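You operate a simulated robot arm through the tools that you are given. There is no shell and no other tool. Be economical: measure what you need, move in short steps, check, and stop when the job is done.

You run a simulated robot arm. Do the job below in one go: nothing can be reset, and whatever is moved stays where it is left.

Task
Set the small burner's crooked cap straight and try the flame.
Fine: burners off and cool first; grate onto the short worktop and back on; a flame of seconds, then off.

Only the result counts: the job must be done as asked and must still hold three seconds after the hand-in. Knocking over, shifting, dropping, spilling or breaking anything else fails it. Lids that push on must go on centred and level and be pressed home; caps that screw on are set level and turned clockwise until they are tight.

Robot
A 7-joint arm with a two-finger parallel gripper, fixed in place. Base frame: the origin is at the foot of the arm, x ahead of it, y to its left, z up. Readings come in cm, rad, newtons and seconds.
Its first joint turns from -1.152 to 1.152 rad. Payload 2.4 kg.
Tool frame: the origin (TCP) lies between the finger pads and is the grasp point; the fingertips stand 3 cm ahead of it; z points along the fingers, y is the line along which they close. The gripper opens to 9.4 cm. The fingers are 2.8 cm wide and 1 cm thick; the gripper's body (5 by 9.6 cm) begins 5.5 cm behind the TCP.
Orientation is that of the tool frame in the base frame, as a unit quaternion [x, y, z, w]. With the fingers straight down and closing along the base's y, the tool's x points along the base's -x, its y along +y and its z along -z.

Tools
- The arm moves only by the tool send_rows. Its argument "steps" is a list of rows, each a list of 7 numbers: the turn, a rotation vector about the tool's x, y, z in units of 90 degrees (1.0 is 90 degrees), then the shift along the tool's x, y, z in units of 300 mm (1.0 is 300 mm), then the finger opening in m, from 0 to 0.094. In form: [[wx, wy, wz, dx, dy, dz, fingers], ...]. A call has 1 to 12 rows; each row is the pose to reach, as a shift and turn from the pose commanded when the call began, along the tool's axes at that moment. A call with a number of a shift or a turn outside -1 to 1 is refused whole. Each row takes 0.2 s and may step no farther than 5 cm and 0.15 rad from the row before; otherwise, or with a gripper value out of range, the whole call is refused. A pose out of reach is approached as far as the arm can. The call stops where the force on the tool passes 90 N (or 10 N more than at its start, if that is more) or the arm is blocked; 0.2 s more then pass. The fingers move at their own pace (about 15.3 cm/s each) and stop on an object; they squeeze with about 38 N. The grip force told is the motor's: it shows also when the fingers shut on nothing. Time passes only in rows, and 0.2 s behind the last, so rows that repeat a pose let the fingers close. The reply holds the time, the measured pose of the TCP, the force on the tool along the base axes, the opening and the grip force, in the units named above and with some noise, and new pictures: "show" is both (left out), scene, wrist or none.
- Cameras (640 x 400 px; columns grow to the right, rows downward): "scene" is fixed at [3.46, 46.8, 144.11]; the picture's right is [-0.80, -0.60, 0.00], its down [-0.35, 0.47, -0.81] and it looks along [0.48, -0.65, -0.59] (base axes); focal length 271 px, centre (320, 200). "wrist" rides on the gripper at [-3.7, 0, -5.8] in the tool frame; the picture's right is [0.00, -1.00, 0.00], its down [0.97, 0.00, -0.24] and it looks along [0.24, 0.00, 0.97] (tool axes); focal length 218 px, centre (320, 200).
- locate(camera, pixels): for up to 12 pixels [column, row] of the newest picture of that camera ("zoom" is the newest enlarged one), the place [x, y, z] in the base frame of the surface seen there, good to about 0.3 cm. The clock stands still meanwhile.
- close_up(camera, box): a new picture of the part [left, top, right, bottom] of that camera's present view, enlarged. The clock stands still meanwhile.
- hand_in(): hands the job in; it is judged then, once.

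Work in short steps. Measure before you move; look again where a grasp or a placing could have gone wrong, and mend it. You have 80 turns and 120 pictures in all, those below and enlarged ones among them. Open the gripper and draw the arm clear of the work before you hand the job in, unless the task says otherwise; then end with one line.

The tools are called after "Call:" as name(argument=value, ...) on one line, values as JSON. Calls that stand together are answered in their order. send_rows: Moves the arm, as the interface text tells. Its arguments: {"type":"object","properties":{"steps":{"type":"array","items":{"type":"array","items":{"type":"number"}}},"show":{"type":"string","enum":["both","scene","wrist","none"]}},"required":["steps"]} The other tools are called the same way: locate (camera, pixels) gives the place of the surface under pixels of a picture; close_up (camera, box) takes an enlarged picture of a part of a camera's view; hand_in () hands the job in.

At the start:

```text
time: 0.0
position: [43.81, -0.89, 114.13]
tcp_rot: [0.0, 1.0, 0.0, -0.001]
contact_force: [0.3, -1.1, -0.1]
opening: 9.41
finger_force: 0.1
```

scene: 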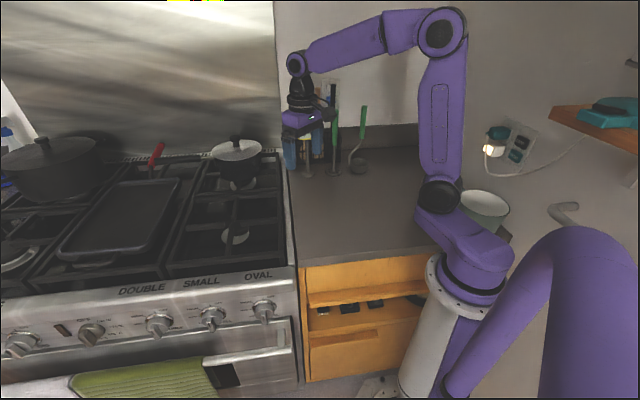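
wrist: 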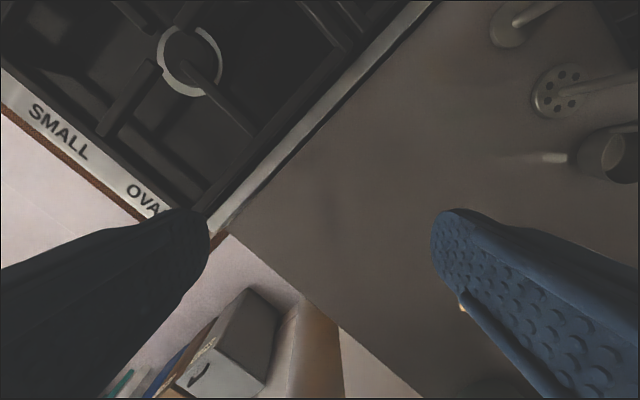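

The scene shows a stove on the left with a small burner around (235,236), a pot at (236,160) and knobs along the front. I'll enlarge the burner and knob areas and measure a few points first.

Call:
close_up(camera="scene", box=[160, 120, 320, 220])

Call:
close_up(camera="scene", box=[160, 190, 320, 290])

Call:
close_up(camera="scene", box=[0, 260, 304, 400])

Call:
locate(camera="scene", pixels=[[235, 236], [213, 318], [264, 310], [158, 326], [340, 220], [236, 155], [290, 180], [297, 255], [180, 185], [165, 275], [285, 262], [430, 240]])

```text
4.00 times, centred on (240, 170) of scene
```

zoom: 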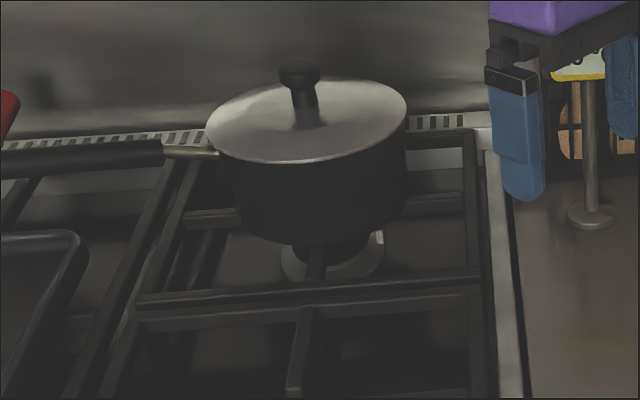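

```text
4.00 times, centred on (240, 240) of scene
```

zoom: 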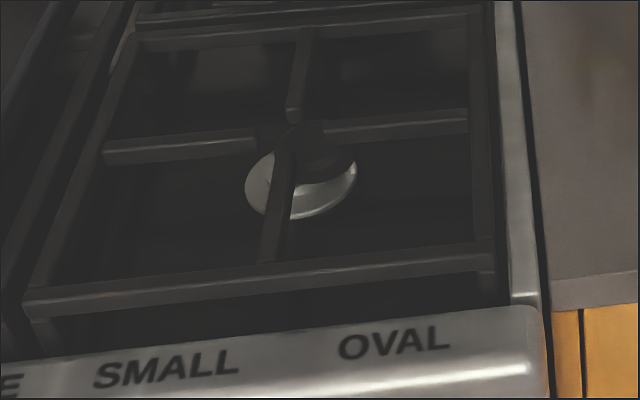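

```text
2.11 times, centred on (152, 330) of scene
```

zoom: 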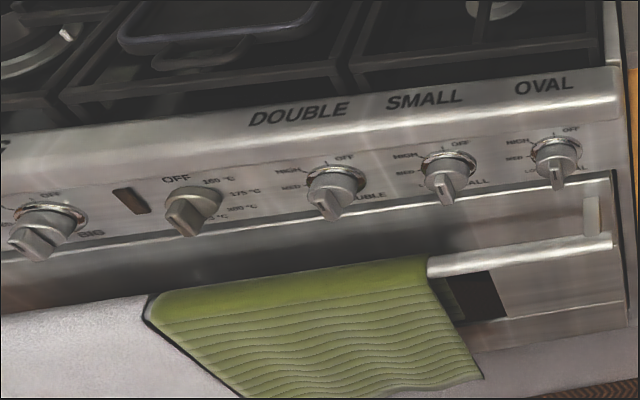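

```text
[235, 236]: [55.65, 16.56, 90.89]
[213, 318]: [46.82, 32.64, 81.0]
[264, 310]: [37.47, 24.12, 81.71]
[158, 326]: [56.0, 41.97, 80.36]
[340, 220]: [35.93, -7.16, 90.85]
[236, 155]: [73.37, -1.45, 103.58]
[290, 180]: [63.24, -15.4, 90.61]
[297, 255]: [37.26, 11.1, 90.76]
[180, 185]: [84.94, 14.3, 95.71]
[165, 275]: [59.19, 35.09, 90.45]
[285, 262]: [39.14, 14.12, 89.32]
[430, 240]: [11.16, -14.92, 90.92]
```

The worktop is at z≈90.9, and the knobs run along a line, with SMALL at about (46.8, 32.6, 81). I'll enlarge the SMALL and OVAL knobs, the others, and the burner as seen from the wrist.

Call:
close_up(camera="scene", box=[185, 285, 297, 355])

Call:
close_up(camera="scene", box=[0, 295, 192, 400])

Call:
close_up(camera="wrist", box=[60, 0, 300, 150])

Call:
close_up(camera="scene", box=[280, 70, 392, 190])

```text
5.71 times, centred on (241, 320) of scene
```

zoom: 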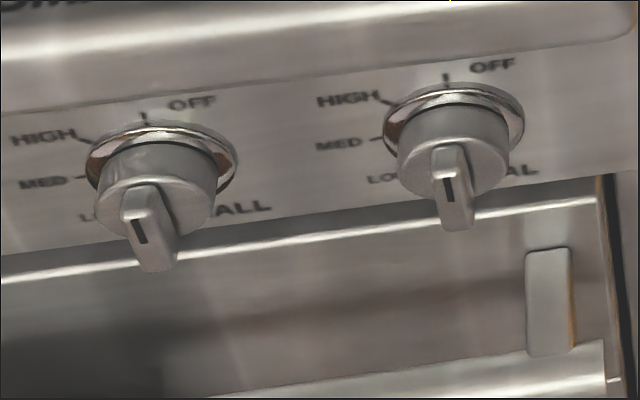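

```text
3.33 times, centred on (96, 348) of scene
```

zoom: 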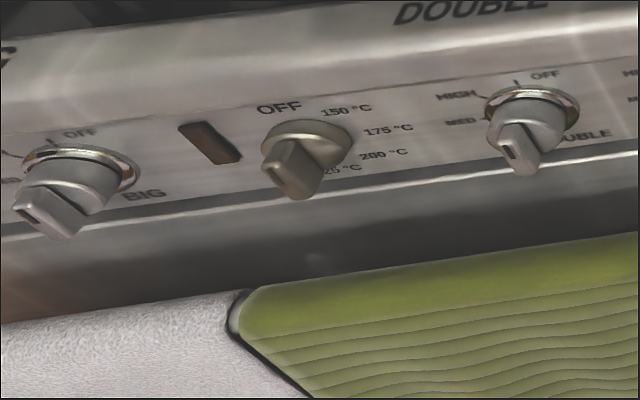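

```text
2.67 times, centred on (180, 75) of wrist
```

zoom: 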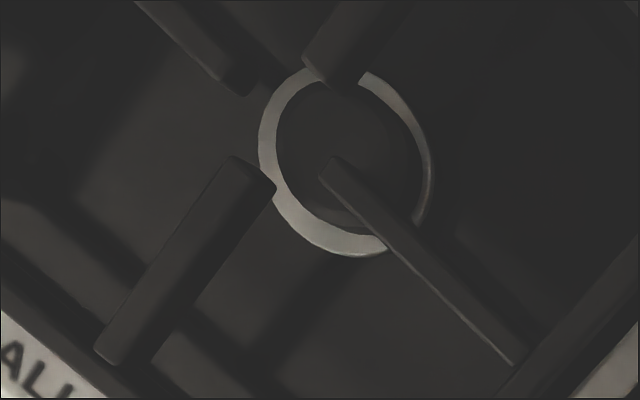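

```text
3.33 times, centred on (336, 130) of scene
```

zoom: 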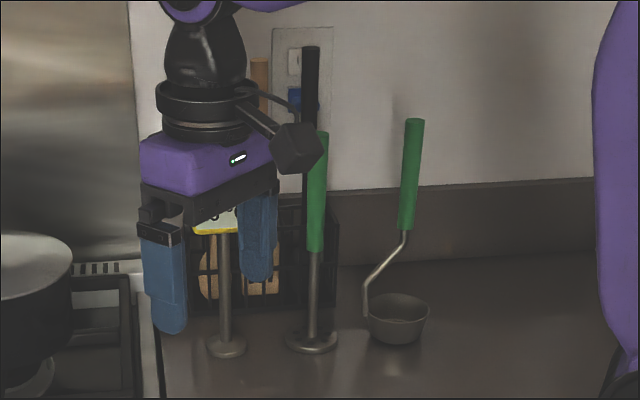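

All four burner knobs are turned the same way, with their marks up at OFF. In the wrist view the front-right burner's dark cap, zoom (350,150), sits off-centre on its ring. I'll move above that burner for a straight-down look.

Call:
send_rows(steps=[[0, 0, 0, -0.08, 0.08, -0.06, 0.094], [0, 0, 0, -0.16, 0.16, -0.12, 0.094], [0, 0, 0, -0.24, 0.26, -0.18, 0.094], [0, 0, 0, -0.32, 0.36, -0.23, 0.094], [0, 0, 0, -0.38, 0.45, -0.23, 0.094], [0, 0, 0, -0.38, 0.45, -0.23, 0.094]])

```text
time: 1.4
position: [54.95, 12.59, 120.75]
tcp_rot: [0.0, 1.0, 0.0, 0.0]
contact_force: [0.5, -0.1, -0.3]
opening: 9.4
finger_force: 0.0
```

scene: 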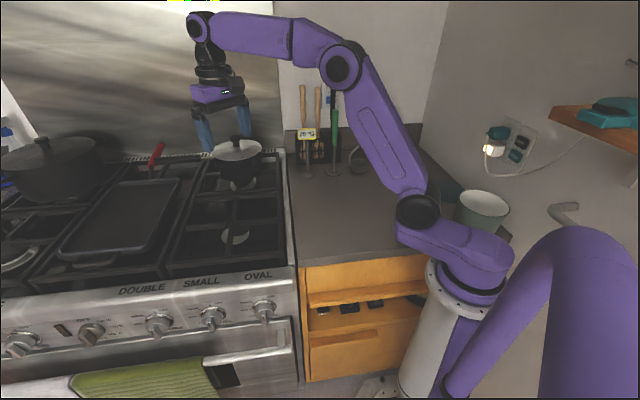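
wrist: 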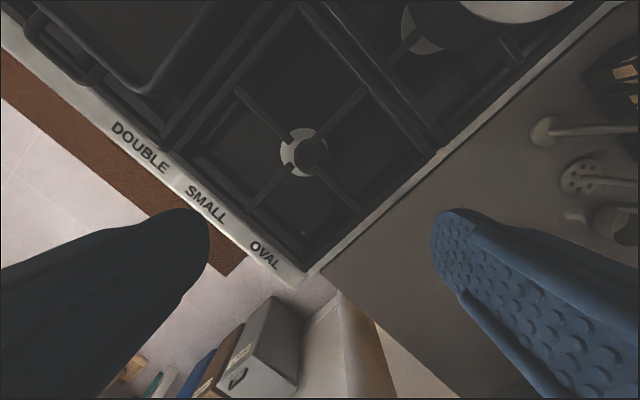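

The burner is at wrist (304,150), with the cap sitting off toward the right. I'll enlarge it along with the rack gadget at scene (307,134), and measure the grate.

Call:
close_up(camera="wrist", box=[160, 0, 448, 180])

Call:
locate(camera="zoom", pixels=[[300, 20], [612, 332], [20, 320], [310, 590], [285, 330], [340, 342], [272, 340], [305, 290], [320, 385], [366, 330], [180, 200], [450, 215]])

Call:
close_up(camera="scene", box=[280, 75, 392, 190])

```text
2.22 times, centred on (304, 90) of wrist
```

zoom: 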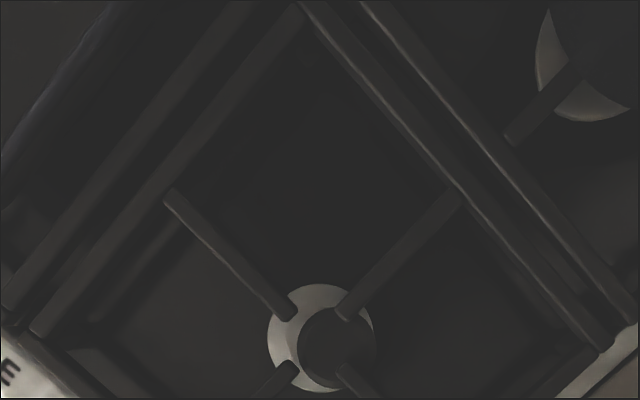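

```text
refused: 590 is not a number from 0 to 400
```

```text
3.48 times, centred on (336, 132) of scene
```

zoom: 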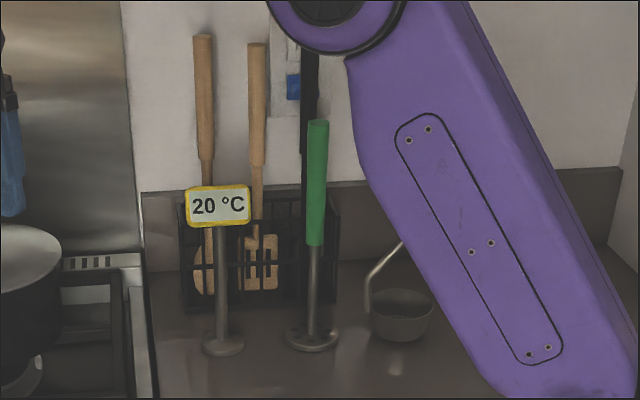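

The thermometer reads 20 °C, the burners are off and the cap has slipped sideways. Now I'll measure the front grate's frame, its fingers, the ring and the cap.

Call:
close_up(camera="wrist", box=[160, 0, 448, 270])

Call:
locate(camera="wrist", pixels=[[296, 10], [432, 150], [176, 148], [298, 262], [285, 152], [313, 153], [282, 150], [300, 129], [300, 176], [328, 150], [238, 91], [362, 93]])

```text
1.48 times, centred on (304, 135) of wrist
```

zoom: 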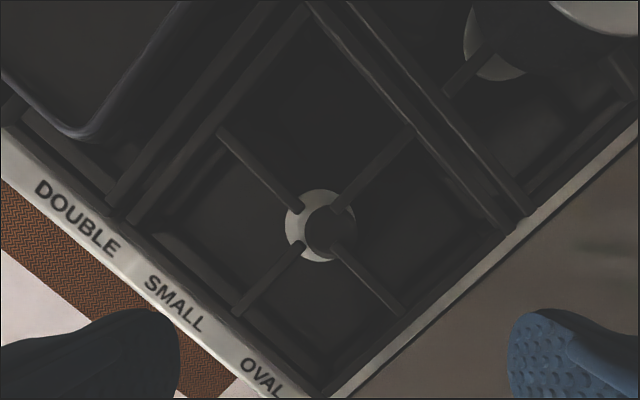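

```text
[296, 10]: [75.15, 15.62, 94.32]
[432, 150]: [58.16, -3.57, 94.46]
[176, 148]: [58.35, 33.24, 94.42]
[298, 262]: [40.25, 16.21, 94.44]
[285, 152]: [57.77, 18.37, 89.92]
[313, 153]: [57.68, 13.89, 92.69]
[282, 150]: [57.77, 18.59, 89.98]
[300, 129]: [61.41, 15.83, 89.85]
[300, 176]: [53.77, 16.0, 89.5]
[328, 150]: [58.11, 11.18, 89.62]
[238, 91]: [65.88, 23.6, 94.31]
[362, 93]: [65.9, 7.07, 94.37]
```

The front grate's centre is near (57.9, 15.3), turned about 45°, with bar tops at z≈94.4. It's separate from the pot's grate. The left inner finger is the best handle: near the centre and away from the slipped cap. I'll turn the tool 45° and hover over it.

Call:
send_rows(steps=[[0, 0, -0.085, -0.036, 0.035, 0.07, 0.04], [0, 0, -0.17, -0.072, 0.07, 0.14, 0.04], [0, 0, -0.255, -0.108, 0.105, 0.21, 0.04], [0, 0, -0.34, -0.144, 0.14, 0.28, 0.04], [0, 0, -0.42, -0.18, 0.175, 0.35, 0.04], [0, 0, -0.495, -0.215, 0.21, 0.425, 0.04], [0, 0, -0.495, -0.215, 0.21, 0.425, 0.04]])

```text
time: 3.0
position: [61.97, 18.75, 108.41]
tcp_rot: [-0.379, 0.925, 0.0, 0.0]
contact_force: [-1.1, 0.0, 0.3]
opening: 4.02
finger_force: 0.1
```

scene: 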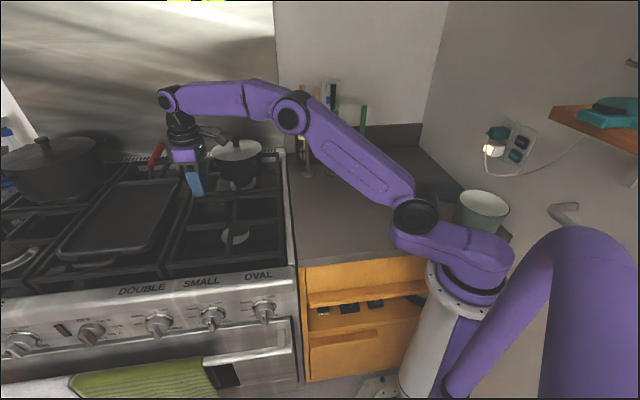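
wrist: 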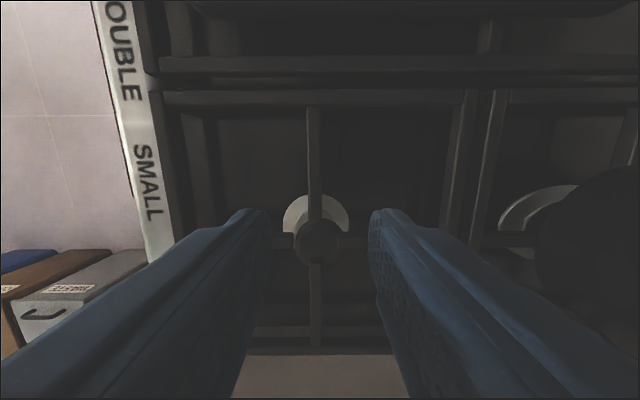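

The tool lines up with the left bar (columns 307–316). I'll measure the bar's ends and check that it runs straight.

Call:
close_up(camera="wrist", box=[160, 60, 480, 260])

Call:
locate(camera="wrist", pixels=[[313, 115], [314, 150], [315, 190], [308, 190], [321, 190], [318, 245], [315, 300], [290, 220], [345, 220], [240, 160], [420, 160], [313, 97]])

```text
2.00 times, centred on (320, 160) of wrist
```

zoom: 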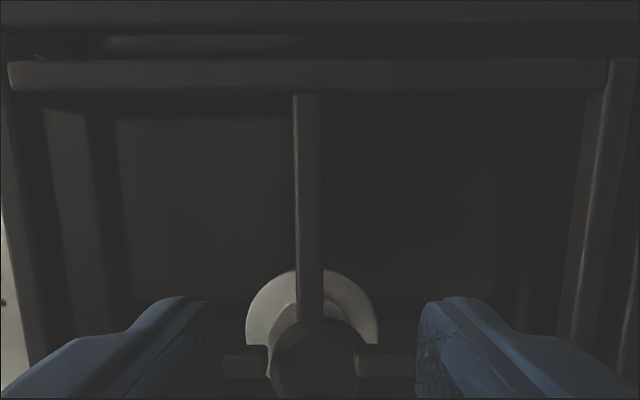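

```text
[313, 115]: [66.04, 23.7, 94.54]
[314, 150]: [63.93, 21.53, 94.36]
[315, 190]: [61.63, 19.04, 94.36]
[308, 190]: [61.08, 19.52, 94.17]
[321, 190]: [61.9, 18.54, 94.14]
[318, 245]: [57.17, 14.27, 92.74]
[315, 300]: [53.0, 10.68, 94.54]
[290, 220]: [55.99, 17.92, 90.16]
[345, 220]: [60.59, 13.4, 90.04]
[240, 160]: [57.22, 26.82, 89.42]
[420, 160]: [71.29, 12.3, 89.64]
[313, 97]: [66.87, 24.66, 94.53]
```

The bar's top centre is near (61.6, 19.0, 94.4), about 1 cm wide, and its inner end is just past that. I'll drop astride it near (61.0, 18.4), first to z≈96.

Call:
send_rows(steps=[[0, 0, 0, 0.016, 0.008, 0.12, 0.04], [0, 0, 0, 0.031, 0.0145, 0.24, 0.04], [0, 0, 0, 0.031, 0.0145, 0.34, 0.04], [0, 0, 0, 0.031, 0.0145, 0.41, 0.04], [0, 0, 0, 0.031, 0.0145, 0.41, 0.04]], show="wrist")

```text
time: 4.2
position: [60.59, 18.43, 96.03]
tcp_rot: [-0.379, 0.925, 0.0, -0.001]
contact_force: [0.3, -0.1, 0.1]
opening: 4.03
finger_force: 0.0
```

wrist: 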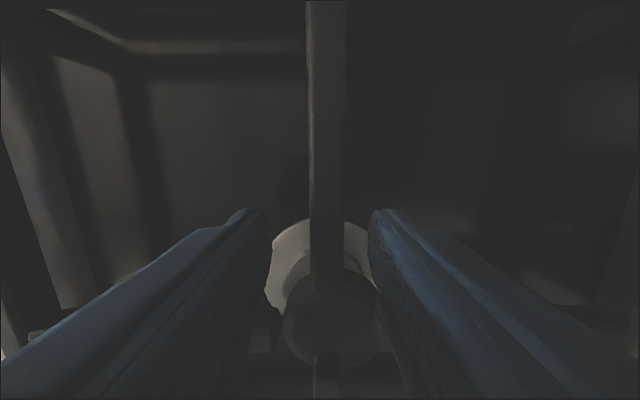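

The bar (columns 308–346) lies between the fingers. I'll shift 0.5 cm outward, go down 1.5 cm and close.

Call:
send_rows(steps=[[0, 0, 0, -0.017, 0, 0, 0.04], [0, 0, 0, -0.017, 0, 0.03, 0.04], [0, 0, 0, -0.017, 0, 0.05, 0.04], [0, 0, 0, -0.017, 0, 0.05, 0.0], [0, 0, 0, -0.017, 0, 0.05, 0.0], [0, 0, 0, -0.017, 0, 0.05, 0.0]], show="wrist")

```text
time: 5.6
position: [60.94, 18.87, 94.51]
tcp_rot: [-0.378, 0.926, 0.0, 0.0]
contact_force: [2.4, -1.3, 1.7]
opening: 1.73
finger_force: 38.1
```

wrist: 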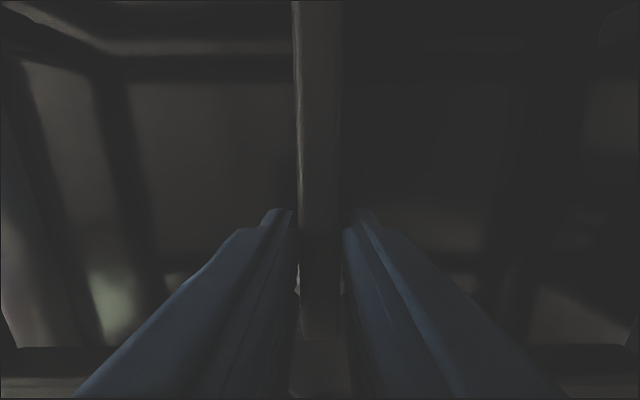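

It's gripped at 1.73 cm with 38 N. I'll lift by 2 cm and check the weight and droop.

Call:
send_rows(steps=[[0, 0, 0, 0, 0, -0.015, 0.0], [0, 0, 0, 0, 0, -0.03, 0.0], [0, 0, 0, 0, 0, -0.045, 0.0], [0, 0, 0, 0, 0, -0.067, 0.0], [0, 0, 0, 0, 0, -0.067, 0.0], [0, 0, 0, 0, 0, -0.067, 0.0]])

Call:
close_up(camera="scene", box=[140, 140, 320, 300])

```text
time: 7.0
position: [60.98, 19.03, 96.7]
tcp_rot: [-0.378, 0.926, 0.001, 0.0]
contact_force: [0.3, -0.5, -7.6]
opening: 1.73
finger_force: 38.0
```

scene: 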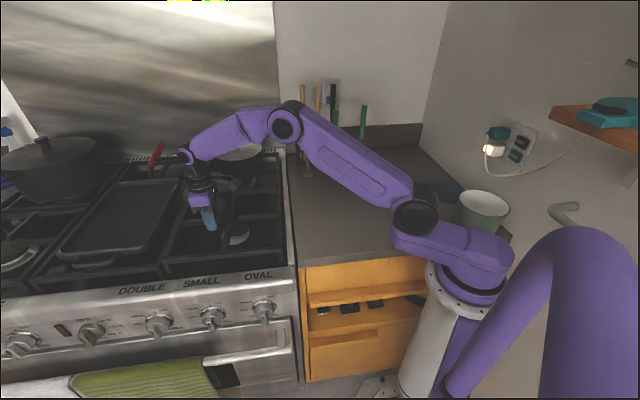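
wrist: 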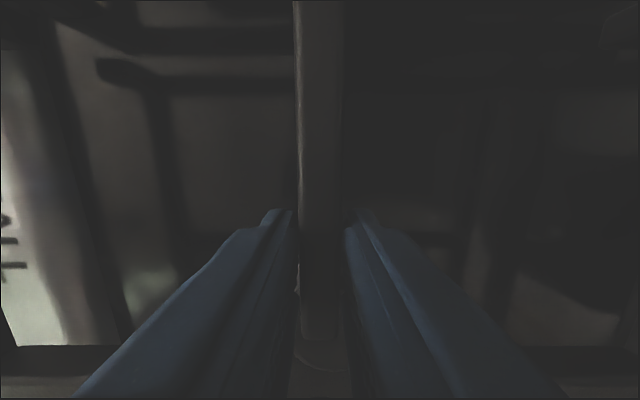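

```text
2.50 times, centred on (230, 220) of scene
```

zoom: 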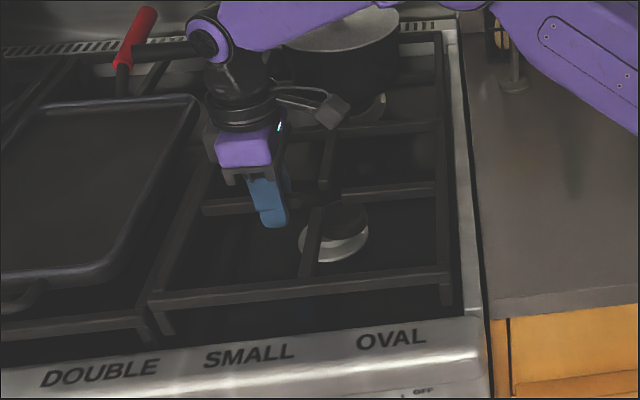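

It weighs about 0.77 kg and hangs level. Before carrying it over, I'll measure the worktop's edges and the utensils on it.

Call:
locate(camera="scene", pixels=[[307, 175], [300, 262], [380, 250], [410, 245], [395, 225], [290, 200], [370, 180], [440, 200], [330, 250], [480, 212], [345, 160], [350, 200]])

Call:
close_up(camera="scene", box=[270, 130, 530, 290])

```text
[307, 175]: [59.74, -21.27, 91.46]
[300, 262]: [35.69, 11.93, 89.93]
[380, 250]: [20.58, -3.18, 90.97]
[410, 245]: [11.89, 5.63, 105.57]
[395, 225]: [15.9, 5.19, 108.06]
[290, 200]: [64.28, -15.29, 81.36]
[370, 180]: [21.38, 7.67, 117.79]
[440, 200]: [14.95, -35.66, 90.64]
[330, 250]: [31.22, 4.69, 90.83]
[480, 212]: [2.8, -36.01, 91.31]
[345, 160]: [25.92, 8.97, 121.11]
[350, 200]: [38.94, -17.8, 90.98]
```

```text
2.46 times, centred on (400, 210) of scene
```

zoom: 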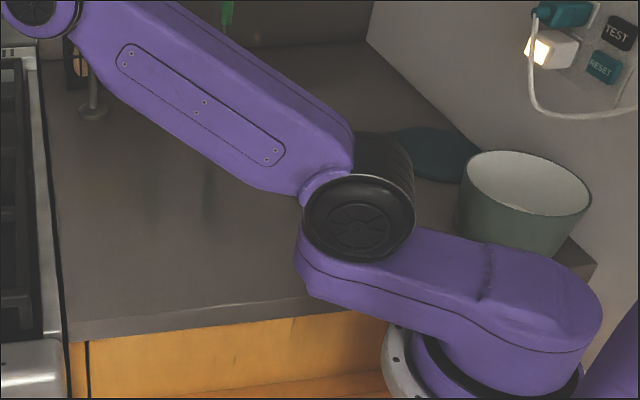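

The worktop is at z≈90.9, with its front edge along x−y≈24 and the utensils behind x−y≈77. I'll set the grate centred near (38.5, −12.5). First I lift 7.5 cm, then slide parallel to the stove front.

Call:
send_rows(steps=[[0, 0, 0, 0, 0, -0.06, 0.0], [0, 0, 0, 0, 0, -0.13, 0.0], [0, 0, 0, 0, 0, -0.2, 0.0], [0, 0, 0, 0, 0, -0.25, 0.0], [0, 0, 0, 0.1, 0, -0.25, 0.0], [0, 0, 0, 0.22, 0, -0.25, 0.0], [0, 0, 0, 0.34, 0, -0.25, 0.0], [0, 0, 0, 0.46, 0, -0.25, 0.0], [0, 0, 0, 0.58, 0, -0.25, 0.0], [0, 0, 0, 0.7, 0, -0.25, 0.0], [0, 0, 0, 0.8, 0, -0.25, 0.0], [0, 0, 0, 0.8, 0, -0.25, 0.0]])

```text
time: 9.6
position: [43.9, 2.07, 103.87]
tcp_rot: [-0.379, 0.925, 0.0, 0.0]
contact_force: [-0.5, -0.3, -7.5]
opening: 1.73
finger_force: 38.1
```

scene: 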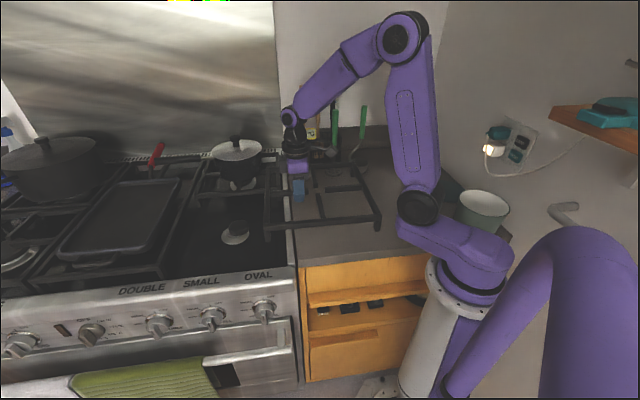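
wrist: 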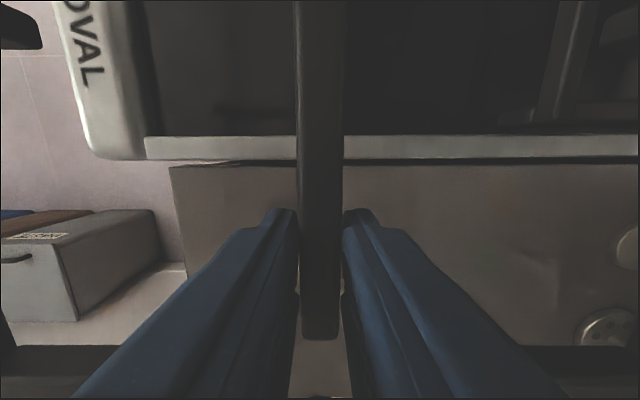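

The grate is hanging level and clear of everything. I'll move it on over the worktop to its resting spot, rearward first and then right.

Call:
send_rows(steps=[[0, 0, 0, 0.05, -0.08, 0, 0.0], [0, 0, 0, 0.1, -0.15, 0, 0.0], [0, 0, 0, 0.17, -0.207, 0, 0.0], [0, 0, 0, 0.25, -0.207, 0, 0.0], [0, 0, 0, 0.317, -0.207, 0, 0.0], [0, 0, 0, 0.317, -0.207, 0, 0.0]])

Call:
close_up(camera="scene", box=[250, 120, 490, 270])

```text
time: 11.0
position: [41.38, -9.08, 103.93]
tcp_rot: [-0.379, 0.925, 0.001, -0.001]
contact_force: [-0.9, 0.3, -6.7]
opening: 1.74
finger_force: 38.0
```

scene: 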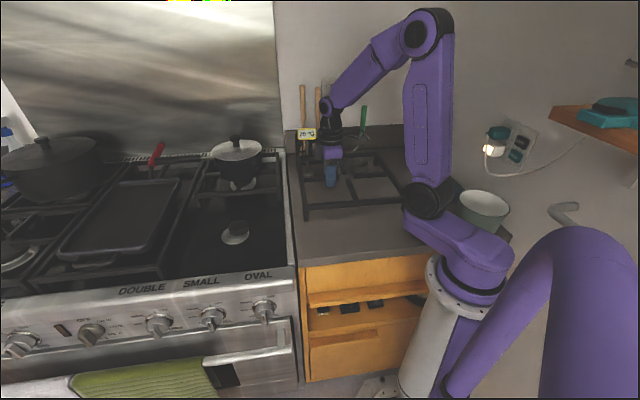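
wrist: 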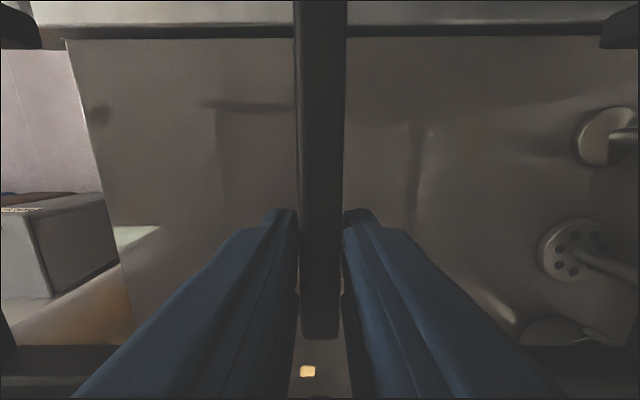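

```text
2.67 times, centred on (370, 195) of scene
```

zoom: 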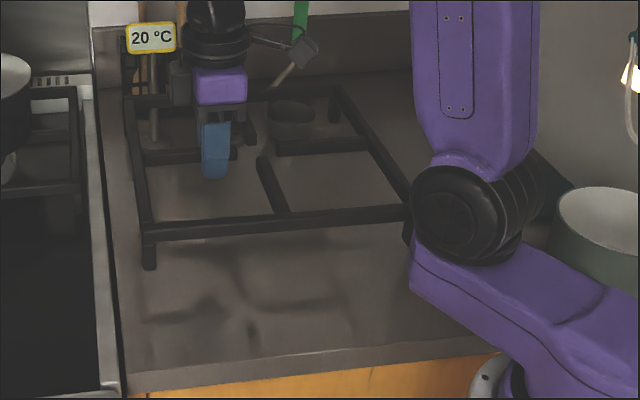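

Clearances look good: the utensils are about 5 cm beyond the grate's rear bar. I'll lower it to just above the worktop.

Call:
send_rows(steps=[[0, 0, 0, 0, 0, 0.07, 0.0], [0, 0, 0, 0, 0, 0.14, 0.0], [0, 0, 0, 0, 0, 0.2, 0.0], [0, 0, 0, 0, 0, 0.23, 0.0], [0, 0, 0, 0, 0, 0.23, 0.0]])

Call:
close_up(camera="scene", box=[250, 120, 490, 270])

```text
time: 12.2
position: [41.53, -8.79, 97.01]
tcp_rot: [-0.38, 0.925, 0.0, -0.001]
contact_force: [0.2, 0.5, -7.0]
opening: 1.73
finger_force: 38.2
```

scene: 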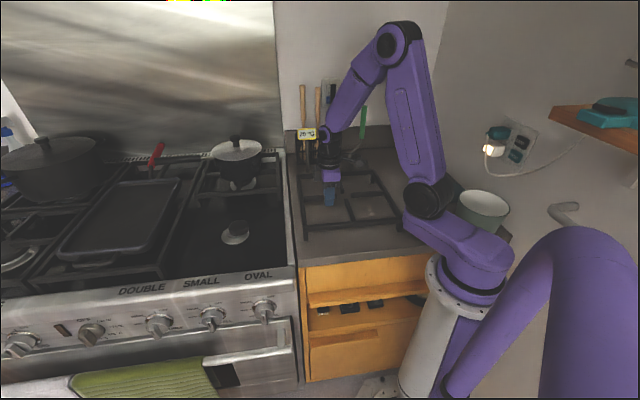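
wrist: 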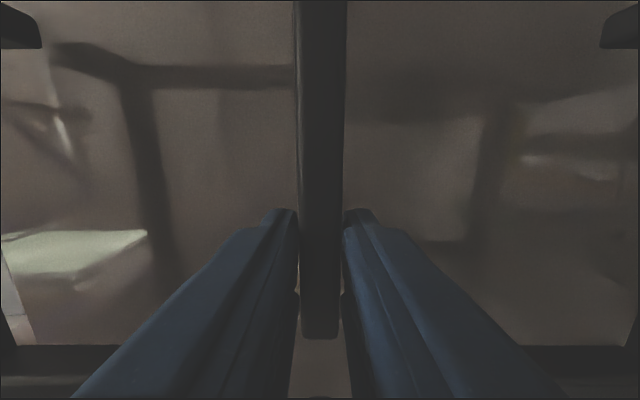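

```text
2.67 times, centred on (370, 195) of scene
```

zoom: 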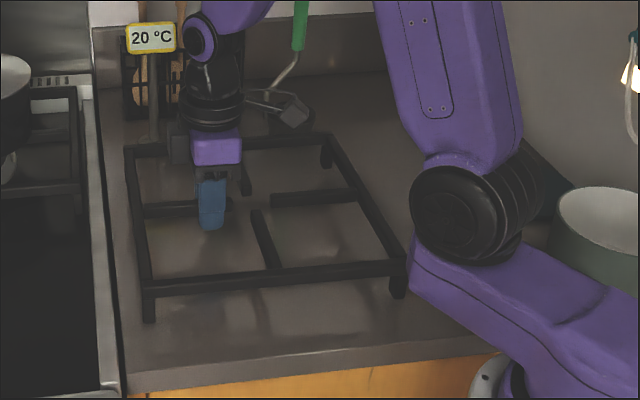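

The grate is just above the worktop and clear of the rack and the arm. I'll lower it in small steps until the feet touch.

Call:
send_rows(steps=[[0, 0, 0, 0, 0, 0.01, 0.0], [0, 0, 0, 0, 0, 0.02, 0.0], [0, 0, 0, 0, 0, 0.028, 0.0], [0, 0, 0, 0, 0, 0.035, 0.0], [0, 0, 0, 0, 0, 0.035, 0.0]], show="none")

```text
time: 13.4
position: [41.54, -8.79, 96.04]
tcp_rot: [-0.379, 0.925, -0.001, -0.001]
contact_force: [0.9, -1.6, 1.0]
opening: 1.74
finger_force: 38.3
```

The tool force went from −7 N to +1 N, so the worktop now carries the grate. I'll release it and rise.

Call:
send_rows(steps=[[0, 0, 0, 0, 0, 0, 0.04], [0, 0, 0, 0, 0, 0, 0.04], [0, 0, 0, 0, 0, -0.05, 0.04], [0, 0, 0, 0, 0, -0.15, 0.04], [0, 0, 0, 0, 0, -0.3, 0.04], [0, 0, 0, 0, 0, -0.4, 0.04], [0, 0, 0, 0, 0, -0.4, 0.04]])

Call:
close_up(camera="scene", box=[180, 200, 292, 270])

```text
time: 15.0
position: [41.39, -9.07, 108.15]
tcp_rot: [-0.378, 0.926, 0.0, 0.0]
contact_force: [-0.3, -0.9, 0.2]
opening: 3.98
finger_force: 0.0
```

scene: 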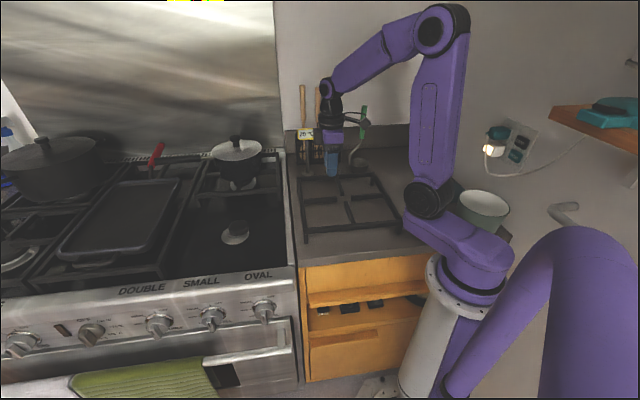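
wrist: 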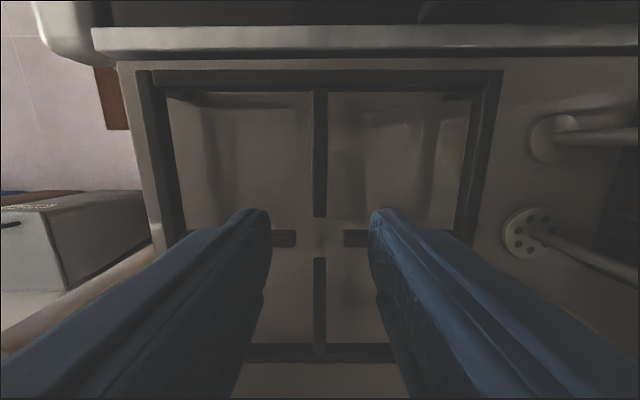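

```text
5.71 times, centred on (236, 235) of scene
```

zoom: 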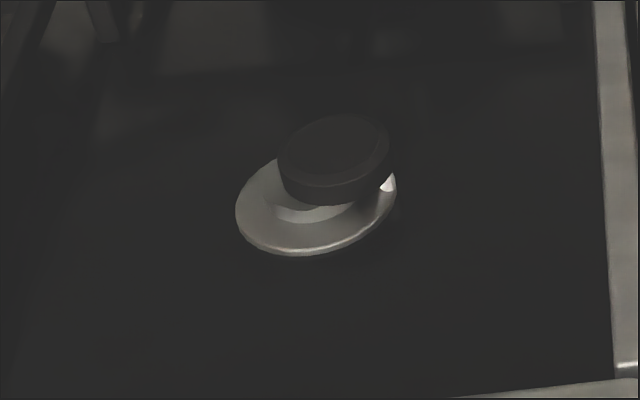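

The grate stands cleanly on the worktop. The bare burner shows its cap tipped off toward the rear right, with an igniter at zoom (388,183). I'll go above the burner for a close look.

Call:
send_rows(steps=[[0, 0, 0, -0.06, 0.03, 0, 0.06], [0, 0, 0, -0.16, 0.06, 0, 0.08], [0, 0, 0, -0.28, 0.1, 0, 0.094], [0, 0, 0, -0.42, 0.14, 0, 0.094], [0, 0, 0, -0.56, 0.18, 0, 0.094], [0, 0, 0, -0.7, 0.189, 0, 0.094], [0, 0, 0, -0.84, 0.189, 0.04, 0.094], [0, 0, 0, -0.94, 0.189, 0.1, 0.094], [0, 0, 0, -0.99, 0.189, 0.12, 0.094], [0, 0, 0, -0.99, 0.189, 0.12, 0.094]], show="wrist")

Call:
close_up(camera="wrist", box=[240, 140, 400, 240])

```text
time: 17.2
position: [58.66, 16.04, 104.44]
tcp_rot: [-0.379, 0.925, 0.001, 0.0]
contact_force: [-0.2, 0.8, 0.6]
opening: 9.41
finger_force: 0.0
```

wrist: 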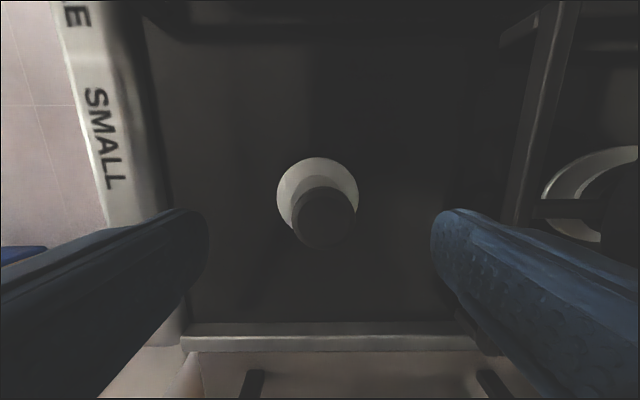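

```text
4.00 times, centred on (320, 190) of wrist
```

zoom: 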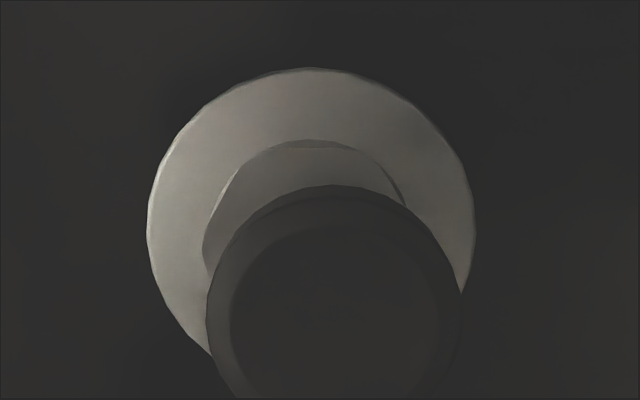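

The cap, about (324,217), has slid off the inner head, whose rim shows at zoom (310,145). I'll measure the heights and centres.

Call:
locate(camera="zoom", pixels=[[155, 225], [470, 225], [312, 75], [225, 210], [310, 150], [390, 185], [310, 165], [255, 300], [410, 300], [335, 235], [335, 300], [335, 390]])

Call:
locate(camera="wrist", pixels=[[324, 190], [324, 197], [300, 217], [348, 217], [324, 217], [324, 235], [324, 244], [300, 245], [345, 245], [295, 217], [353, 217], [250, 180]])

Call:
close_up(camera="wrist", box=[270, 150, 370, 256])

Call:
close_up(camera="scene", box=[212, 215, 260, 255])

```text
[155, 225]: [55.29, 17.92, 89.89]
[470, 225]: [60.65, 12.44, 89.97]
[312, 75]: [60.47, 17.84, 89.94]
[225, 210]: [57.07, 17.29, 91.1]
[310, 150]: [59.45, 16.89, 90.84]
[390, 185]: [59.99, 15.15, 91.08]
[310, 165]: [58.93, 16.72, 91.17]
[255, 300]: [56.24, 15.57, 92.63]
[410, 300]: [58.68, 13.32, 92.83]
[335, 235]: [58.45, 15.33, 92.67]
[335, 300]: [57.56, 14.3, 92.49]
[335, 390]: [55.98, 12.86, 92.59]
```

```text
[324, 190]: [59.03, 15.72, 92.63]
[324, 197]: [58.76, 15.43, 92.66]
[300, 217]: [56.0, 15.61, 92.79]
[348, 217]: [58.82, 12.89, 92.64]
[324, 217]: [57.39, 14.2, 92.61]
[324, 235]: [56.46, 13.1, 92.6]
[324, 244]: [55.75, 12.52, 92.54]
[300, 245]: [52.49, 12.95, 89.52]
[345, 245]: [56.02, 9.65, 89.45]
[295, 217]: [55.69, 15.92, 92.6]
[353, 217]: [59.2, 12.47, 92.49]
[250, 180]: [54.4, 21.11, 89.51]
```

```text
3.77 times, centred on (320, 203) of wrist
```

zoom: 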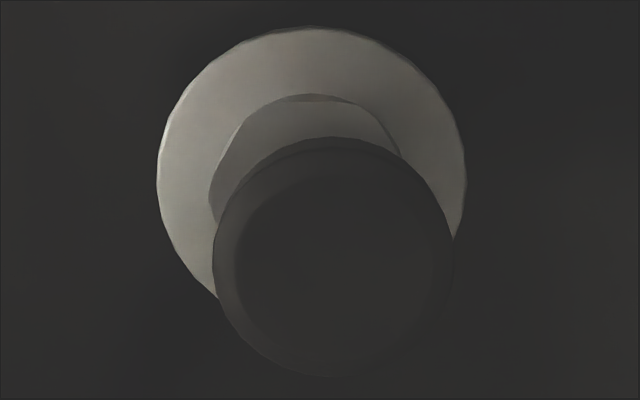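

```text
10.00 times, centred on (236, 235) of scene
```

zoom: 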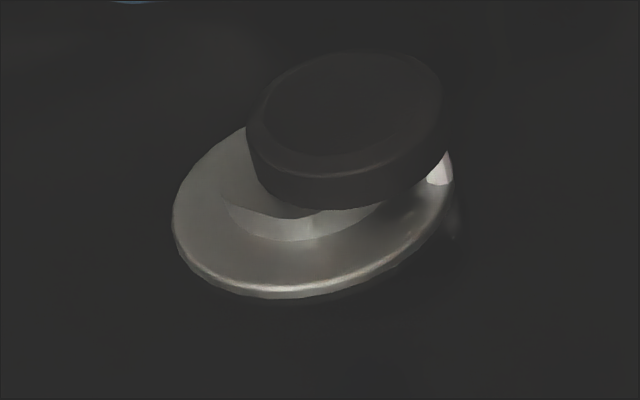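

The cap is level but about 1.1 cm off-centre: cap centre ≈ (57.4, 14.2, top 92.6), ring centre ≈ (57.9, 15.1), head top z≈91.1. I'll find the igniter, then come down astride the cap with the fingers front and rear.

Call:
locate(camera="zoom", pixels=[[440, 172], [442, 160], [435, 180], [290, 240], [340, 190], [340, 120], [200, 200], [310, 290], [455, 200]])

Call:
send_rows(steps=[[0, 0, 0, 0.04, -0.008, 0.08, 0.08], [0, 0, 0, 0.0732, -0.0154, 0.17, 0.08], [0, 0, 0, 0.0732, -0.0154, 0.24, 0.08], [0, 0, 0, 0.0732, -0.0154, 0.24, 0.08]], show="wrist")

```text
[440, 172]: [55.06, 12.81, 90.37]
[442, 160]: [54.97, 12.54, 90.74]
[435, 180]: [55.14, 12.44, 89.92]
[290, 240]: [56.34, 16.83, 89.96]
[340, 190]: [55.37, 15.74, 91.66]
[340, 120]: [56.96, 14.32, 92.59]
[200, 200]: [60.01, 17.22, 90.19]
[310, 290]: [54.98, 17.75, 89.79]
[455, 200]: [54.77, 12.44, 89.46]
```

```text
time: 18.2
position: [57.58, 14.14, 97.27]
tcp_rot: [-0.379, 0.925, 0.0, 0.0]
contact_force: [0.7, 0.2, -0.5]
opening: 8.0
finger_force: 0.1
```

wrist: 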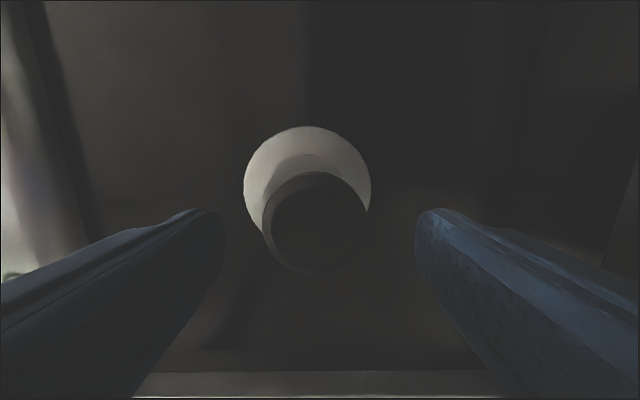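

The igniter tip is at (55.0, 12.6, 90.7), out of the fingers' way, and the cap is centred between them (column 316). I'll go down so the tips are at z≈91.4 and close.

Call:
send_rows(steps=[[0, 0, 0, 0, 0, 0.05, 0.08], [0, 0, 0, 0, 0, 0.09, 0.08], [0, 0, 0, 0, 0, 0.093, 0.08], [0, 0, 0, 0, 0, 0.093, 0.05], [0, 0, 0, 0, 0, 0.093, 0.03], [0, 0, 0, 0, 0, 0.093, 0.03], [0, 0, 0, 0, 0, 0.093, 0.03]], show="wrist")

```text
time: 19.8
position: [57.45, 13.97, 94.46]
tcp_rot: [-0.378, 0.926, 0.0, 0.0]
contact_force: [0.1, 0.1, 0.2]
opening: 5.47
finger_force: 38.3
```

wrist: 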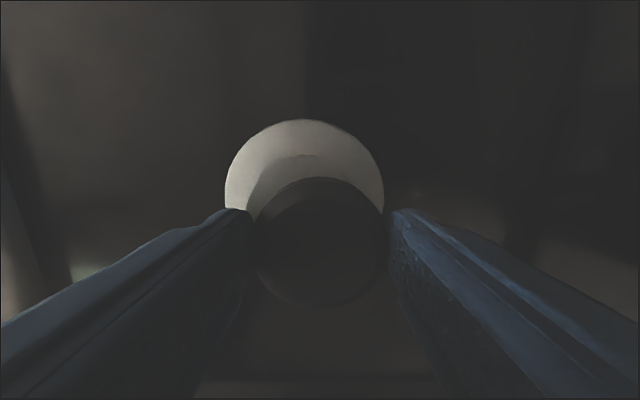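

The cap is held at a diameter of 5.47 cm. I'll lift it 2.5 cm and swing it 4 cm aside so I can see and measure the bare head.

Call:
send_rows(steps=[[0, 0, 0, 0, 0, -0.03, 0.03], [0, 0, 0, 0, 0, -0.06, 0.03], [0, 0, 0, 0, 0, -0.085, 0.03], [0, 0, 0, 0.07, 0, -0.085, 0.03], [0, 0, 0, 0.13, 0, -0.085, 0.03], [0, 0, 0, 0.13, 0, -0.085, 0.03]], show="wrist")

Call:
close_up(camera="wrist", box=[220, 80, 412, 200])

Call:
close_up(camera="scene", box=[204, 215, 268, 255])

```text
time: 21.2
position: [54.68, 11.27, 97.08]
tcp_rot: [-0.379, 0.925, 0.0, 0.0]
contact_force: [-0.7, 0.0, -1.4]
opening: 5.47
finger_force: 38.3
```

wrist: 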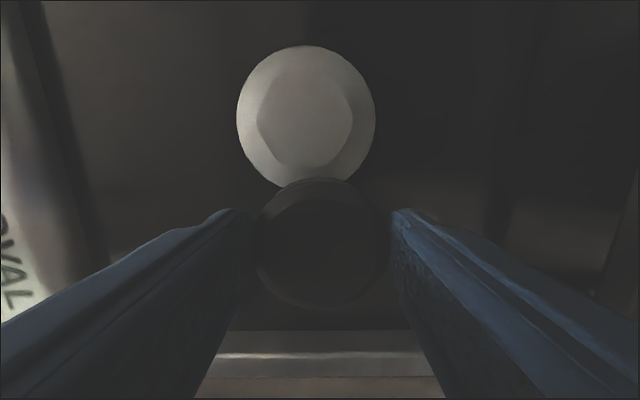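

```text
3.33 times, centred on (316, 140) of wrist
```

zoom: 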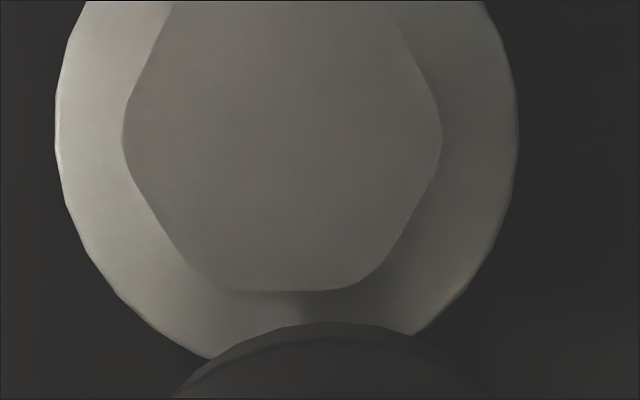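

```text
10.00 times, centred on (236, 235) of scene
```

zoom: 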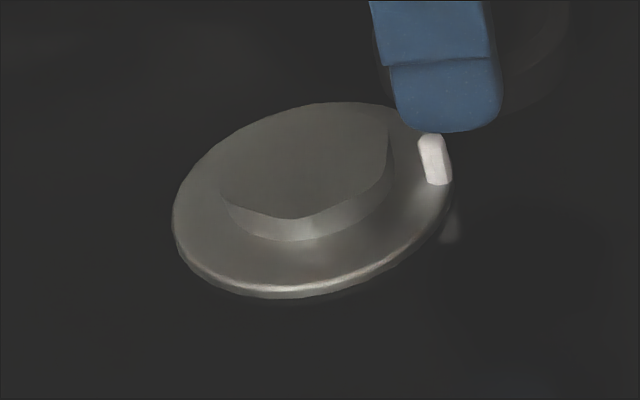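

The bare head is a six-lobed plateau on the ring, with the igniter standing at the right edge. I'll measure the head and ring edges precisely.

Call:
close_up(camera="wrist", box=[210, 35, 402, 155])

Call:
locate(camera="wrist", pixels=[[239, 118], [373, 118], [306, 48], [258, 118], [351, 118], [305, 110], [305, 165], [275, 150], [335, 150], [320, 215], [264, 248], [378, 248]])

```text
3.33 times, centred on (306, 95) of wrist
```

zoom: 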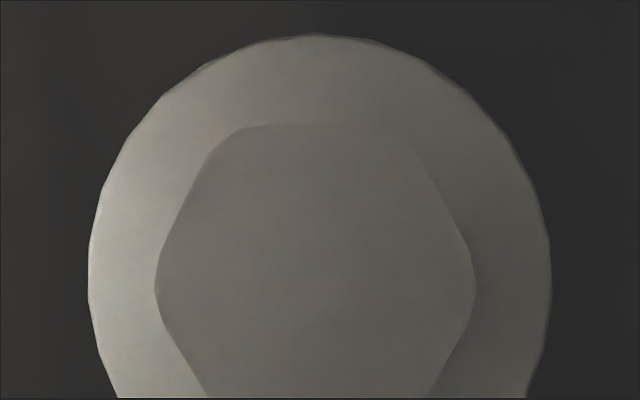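

```text
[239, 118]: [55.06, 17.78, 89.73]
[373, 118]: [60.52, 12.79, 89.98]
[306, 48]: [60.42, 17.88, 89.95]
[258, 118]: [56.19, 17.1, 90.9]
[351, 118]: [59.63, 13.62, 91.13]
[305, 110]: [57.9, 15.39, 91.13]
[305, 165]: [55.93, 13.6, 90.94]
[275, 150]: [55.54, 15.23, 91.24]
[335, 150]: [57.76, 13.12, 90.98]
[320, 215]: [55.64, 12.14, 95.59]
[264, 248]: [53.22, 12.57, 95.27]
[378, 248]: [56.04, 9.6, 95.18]
```

The ring and head centre is at about (57.87, 15.27), and the cap is centred on the TCP. I'll carry it back over the head and check how concentric it is before lowering.

Call:
send_rows(steps=[[0, 0, 0, -0.06, 0.006, 0, 0.03], [0, 0, 0, -0.12, 0.012, 0, 0.03], [0, 0, 0, -0.168, 0.018, 0, 0.03], [0, 0, 0, -0.168, 0.018, 0.03, 0.03], [0, 0, 0, -0.168, 0.018, 0.05, 0.03], [0, 0, 0, -0.168, 0.018, 0.05, 0.03]], show="wrist")

Call:
close_up(camera="scene", box=[204, 215, 268, 255])

Call:
close_up(camera="wrist", box=[210, 120, 430, 320])

```text
time: 22.6
position: [57.91, 15.16, 95.59]
tcp_rot: [-0.378, 0.926, 0.0, 0.0]
contact_force: [0.3, -0.2, -0.3]
opening: 5.45
finger_force: 37.6
```

wrist: 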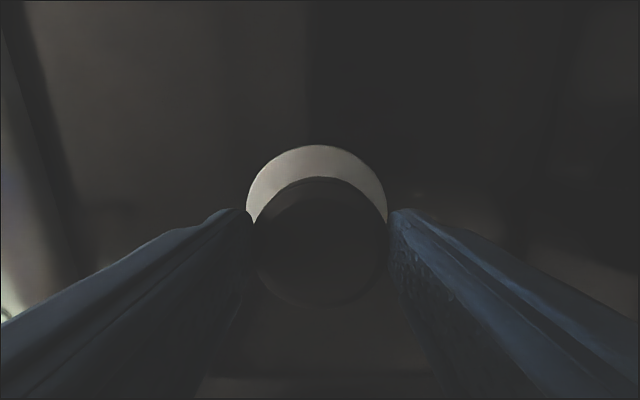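

```text
10.00 times, centred on (236, 235) of scene
```

zoom: 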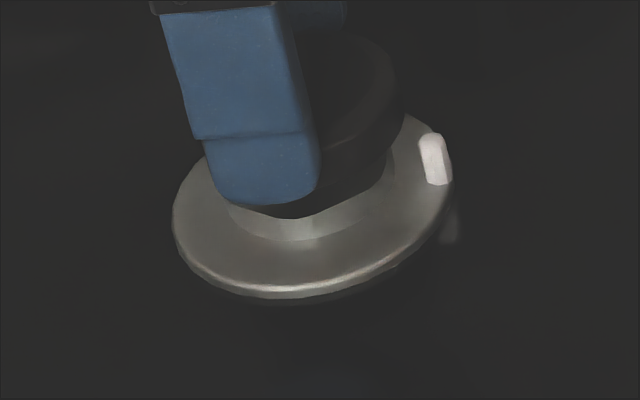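

```text
2.00 times, centred on (320, 220) of wrist
```

zoom: 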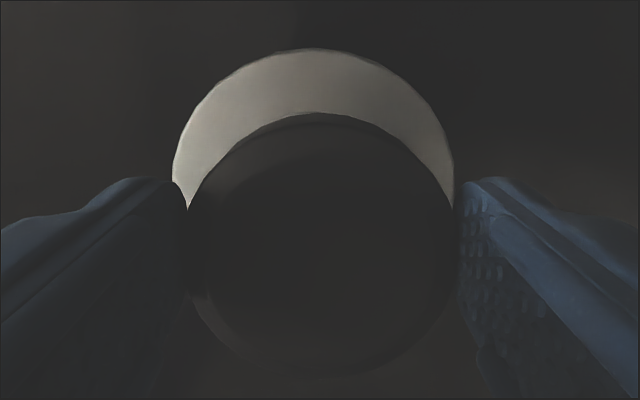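

By the camera geometry the cap is right on depth but about 0.2 cm too far rearward. I'll correct by 0.22 cm and lower to the head.

Call:
send_rows(steps=[[0, 0, 0, 0, 0.0075, 0, 0.03], [0, 0, 0, 0, 0.0075, 0.015, 0.03], [0, 0, 0, 0, 0.0075, 0.027, 0.03], [0, 0, 0, 0, 0.0075, 0.033, 0.03], [0, 0, 0, 0, 0.0075, 0.036, 0.03], [0, 0, 0, 0, 0.0075, 0.036, 0.03]], show="none")

```text
time: 24.0
position: [57.67, 15.43, 94.6]
tcp_rot: [-0.379, 0.925, -0.001, 0.001]
contact_force: [-2.8, -0.1, 7.9]
opening: 5.45
finger_force: 37.9
```

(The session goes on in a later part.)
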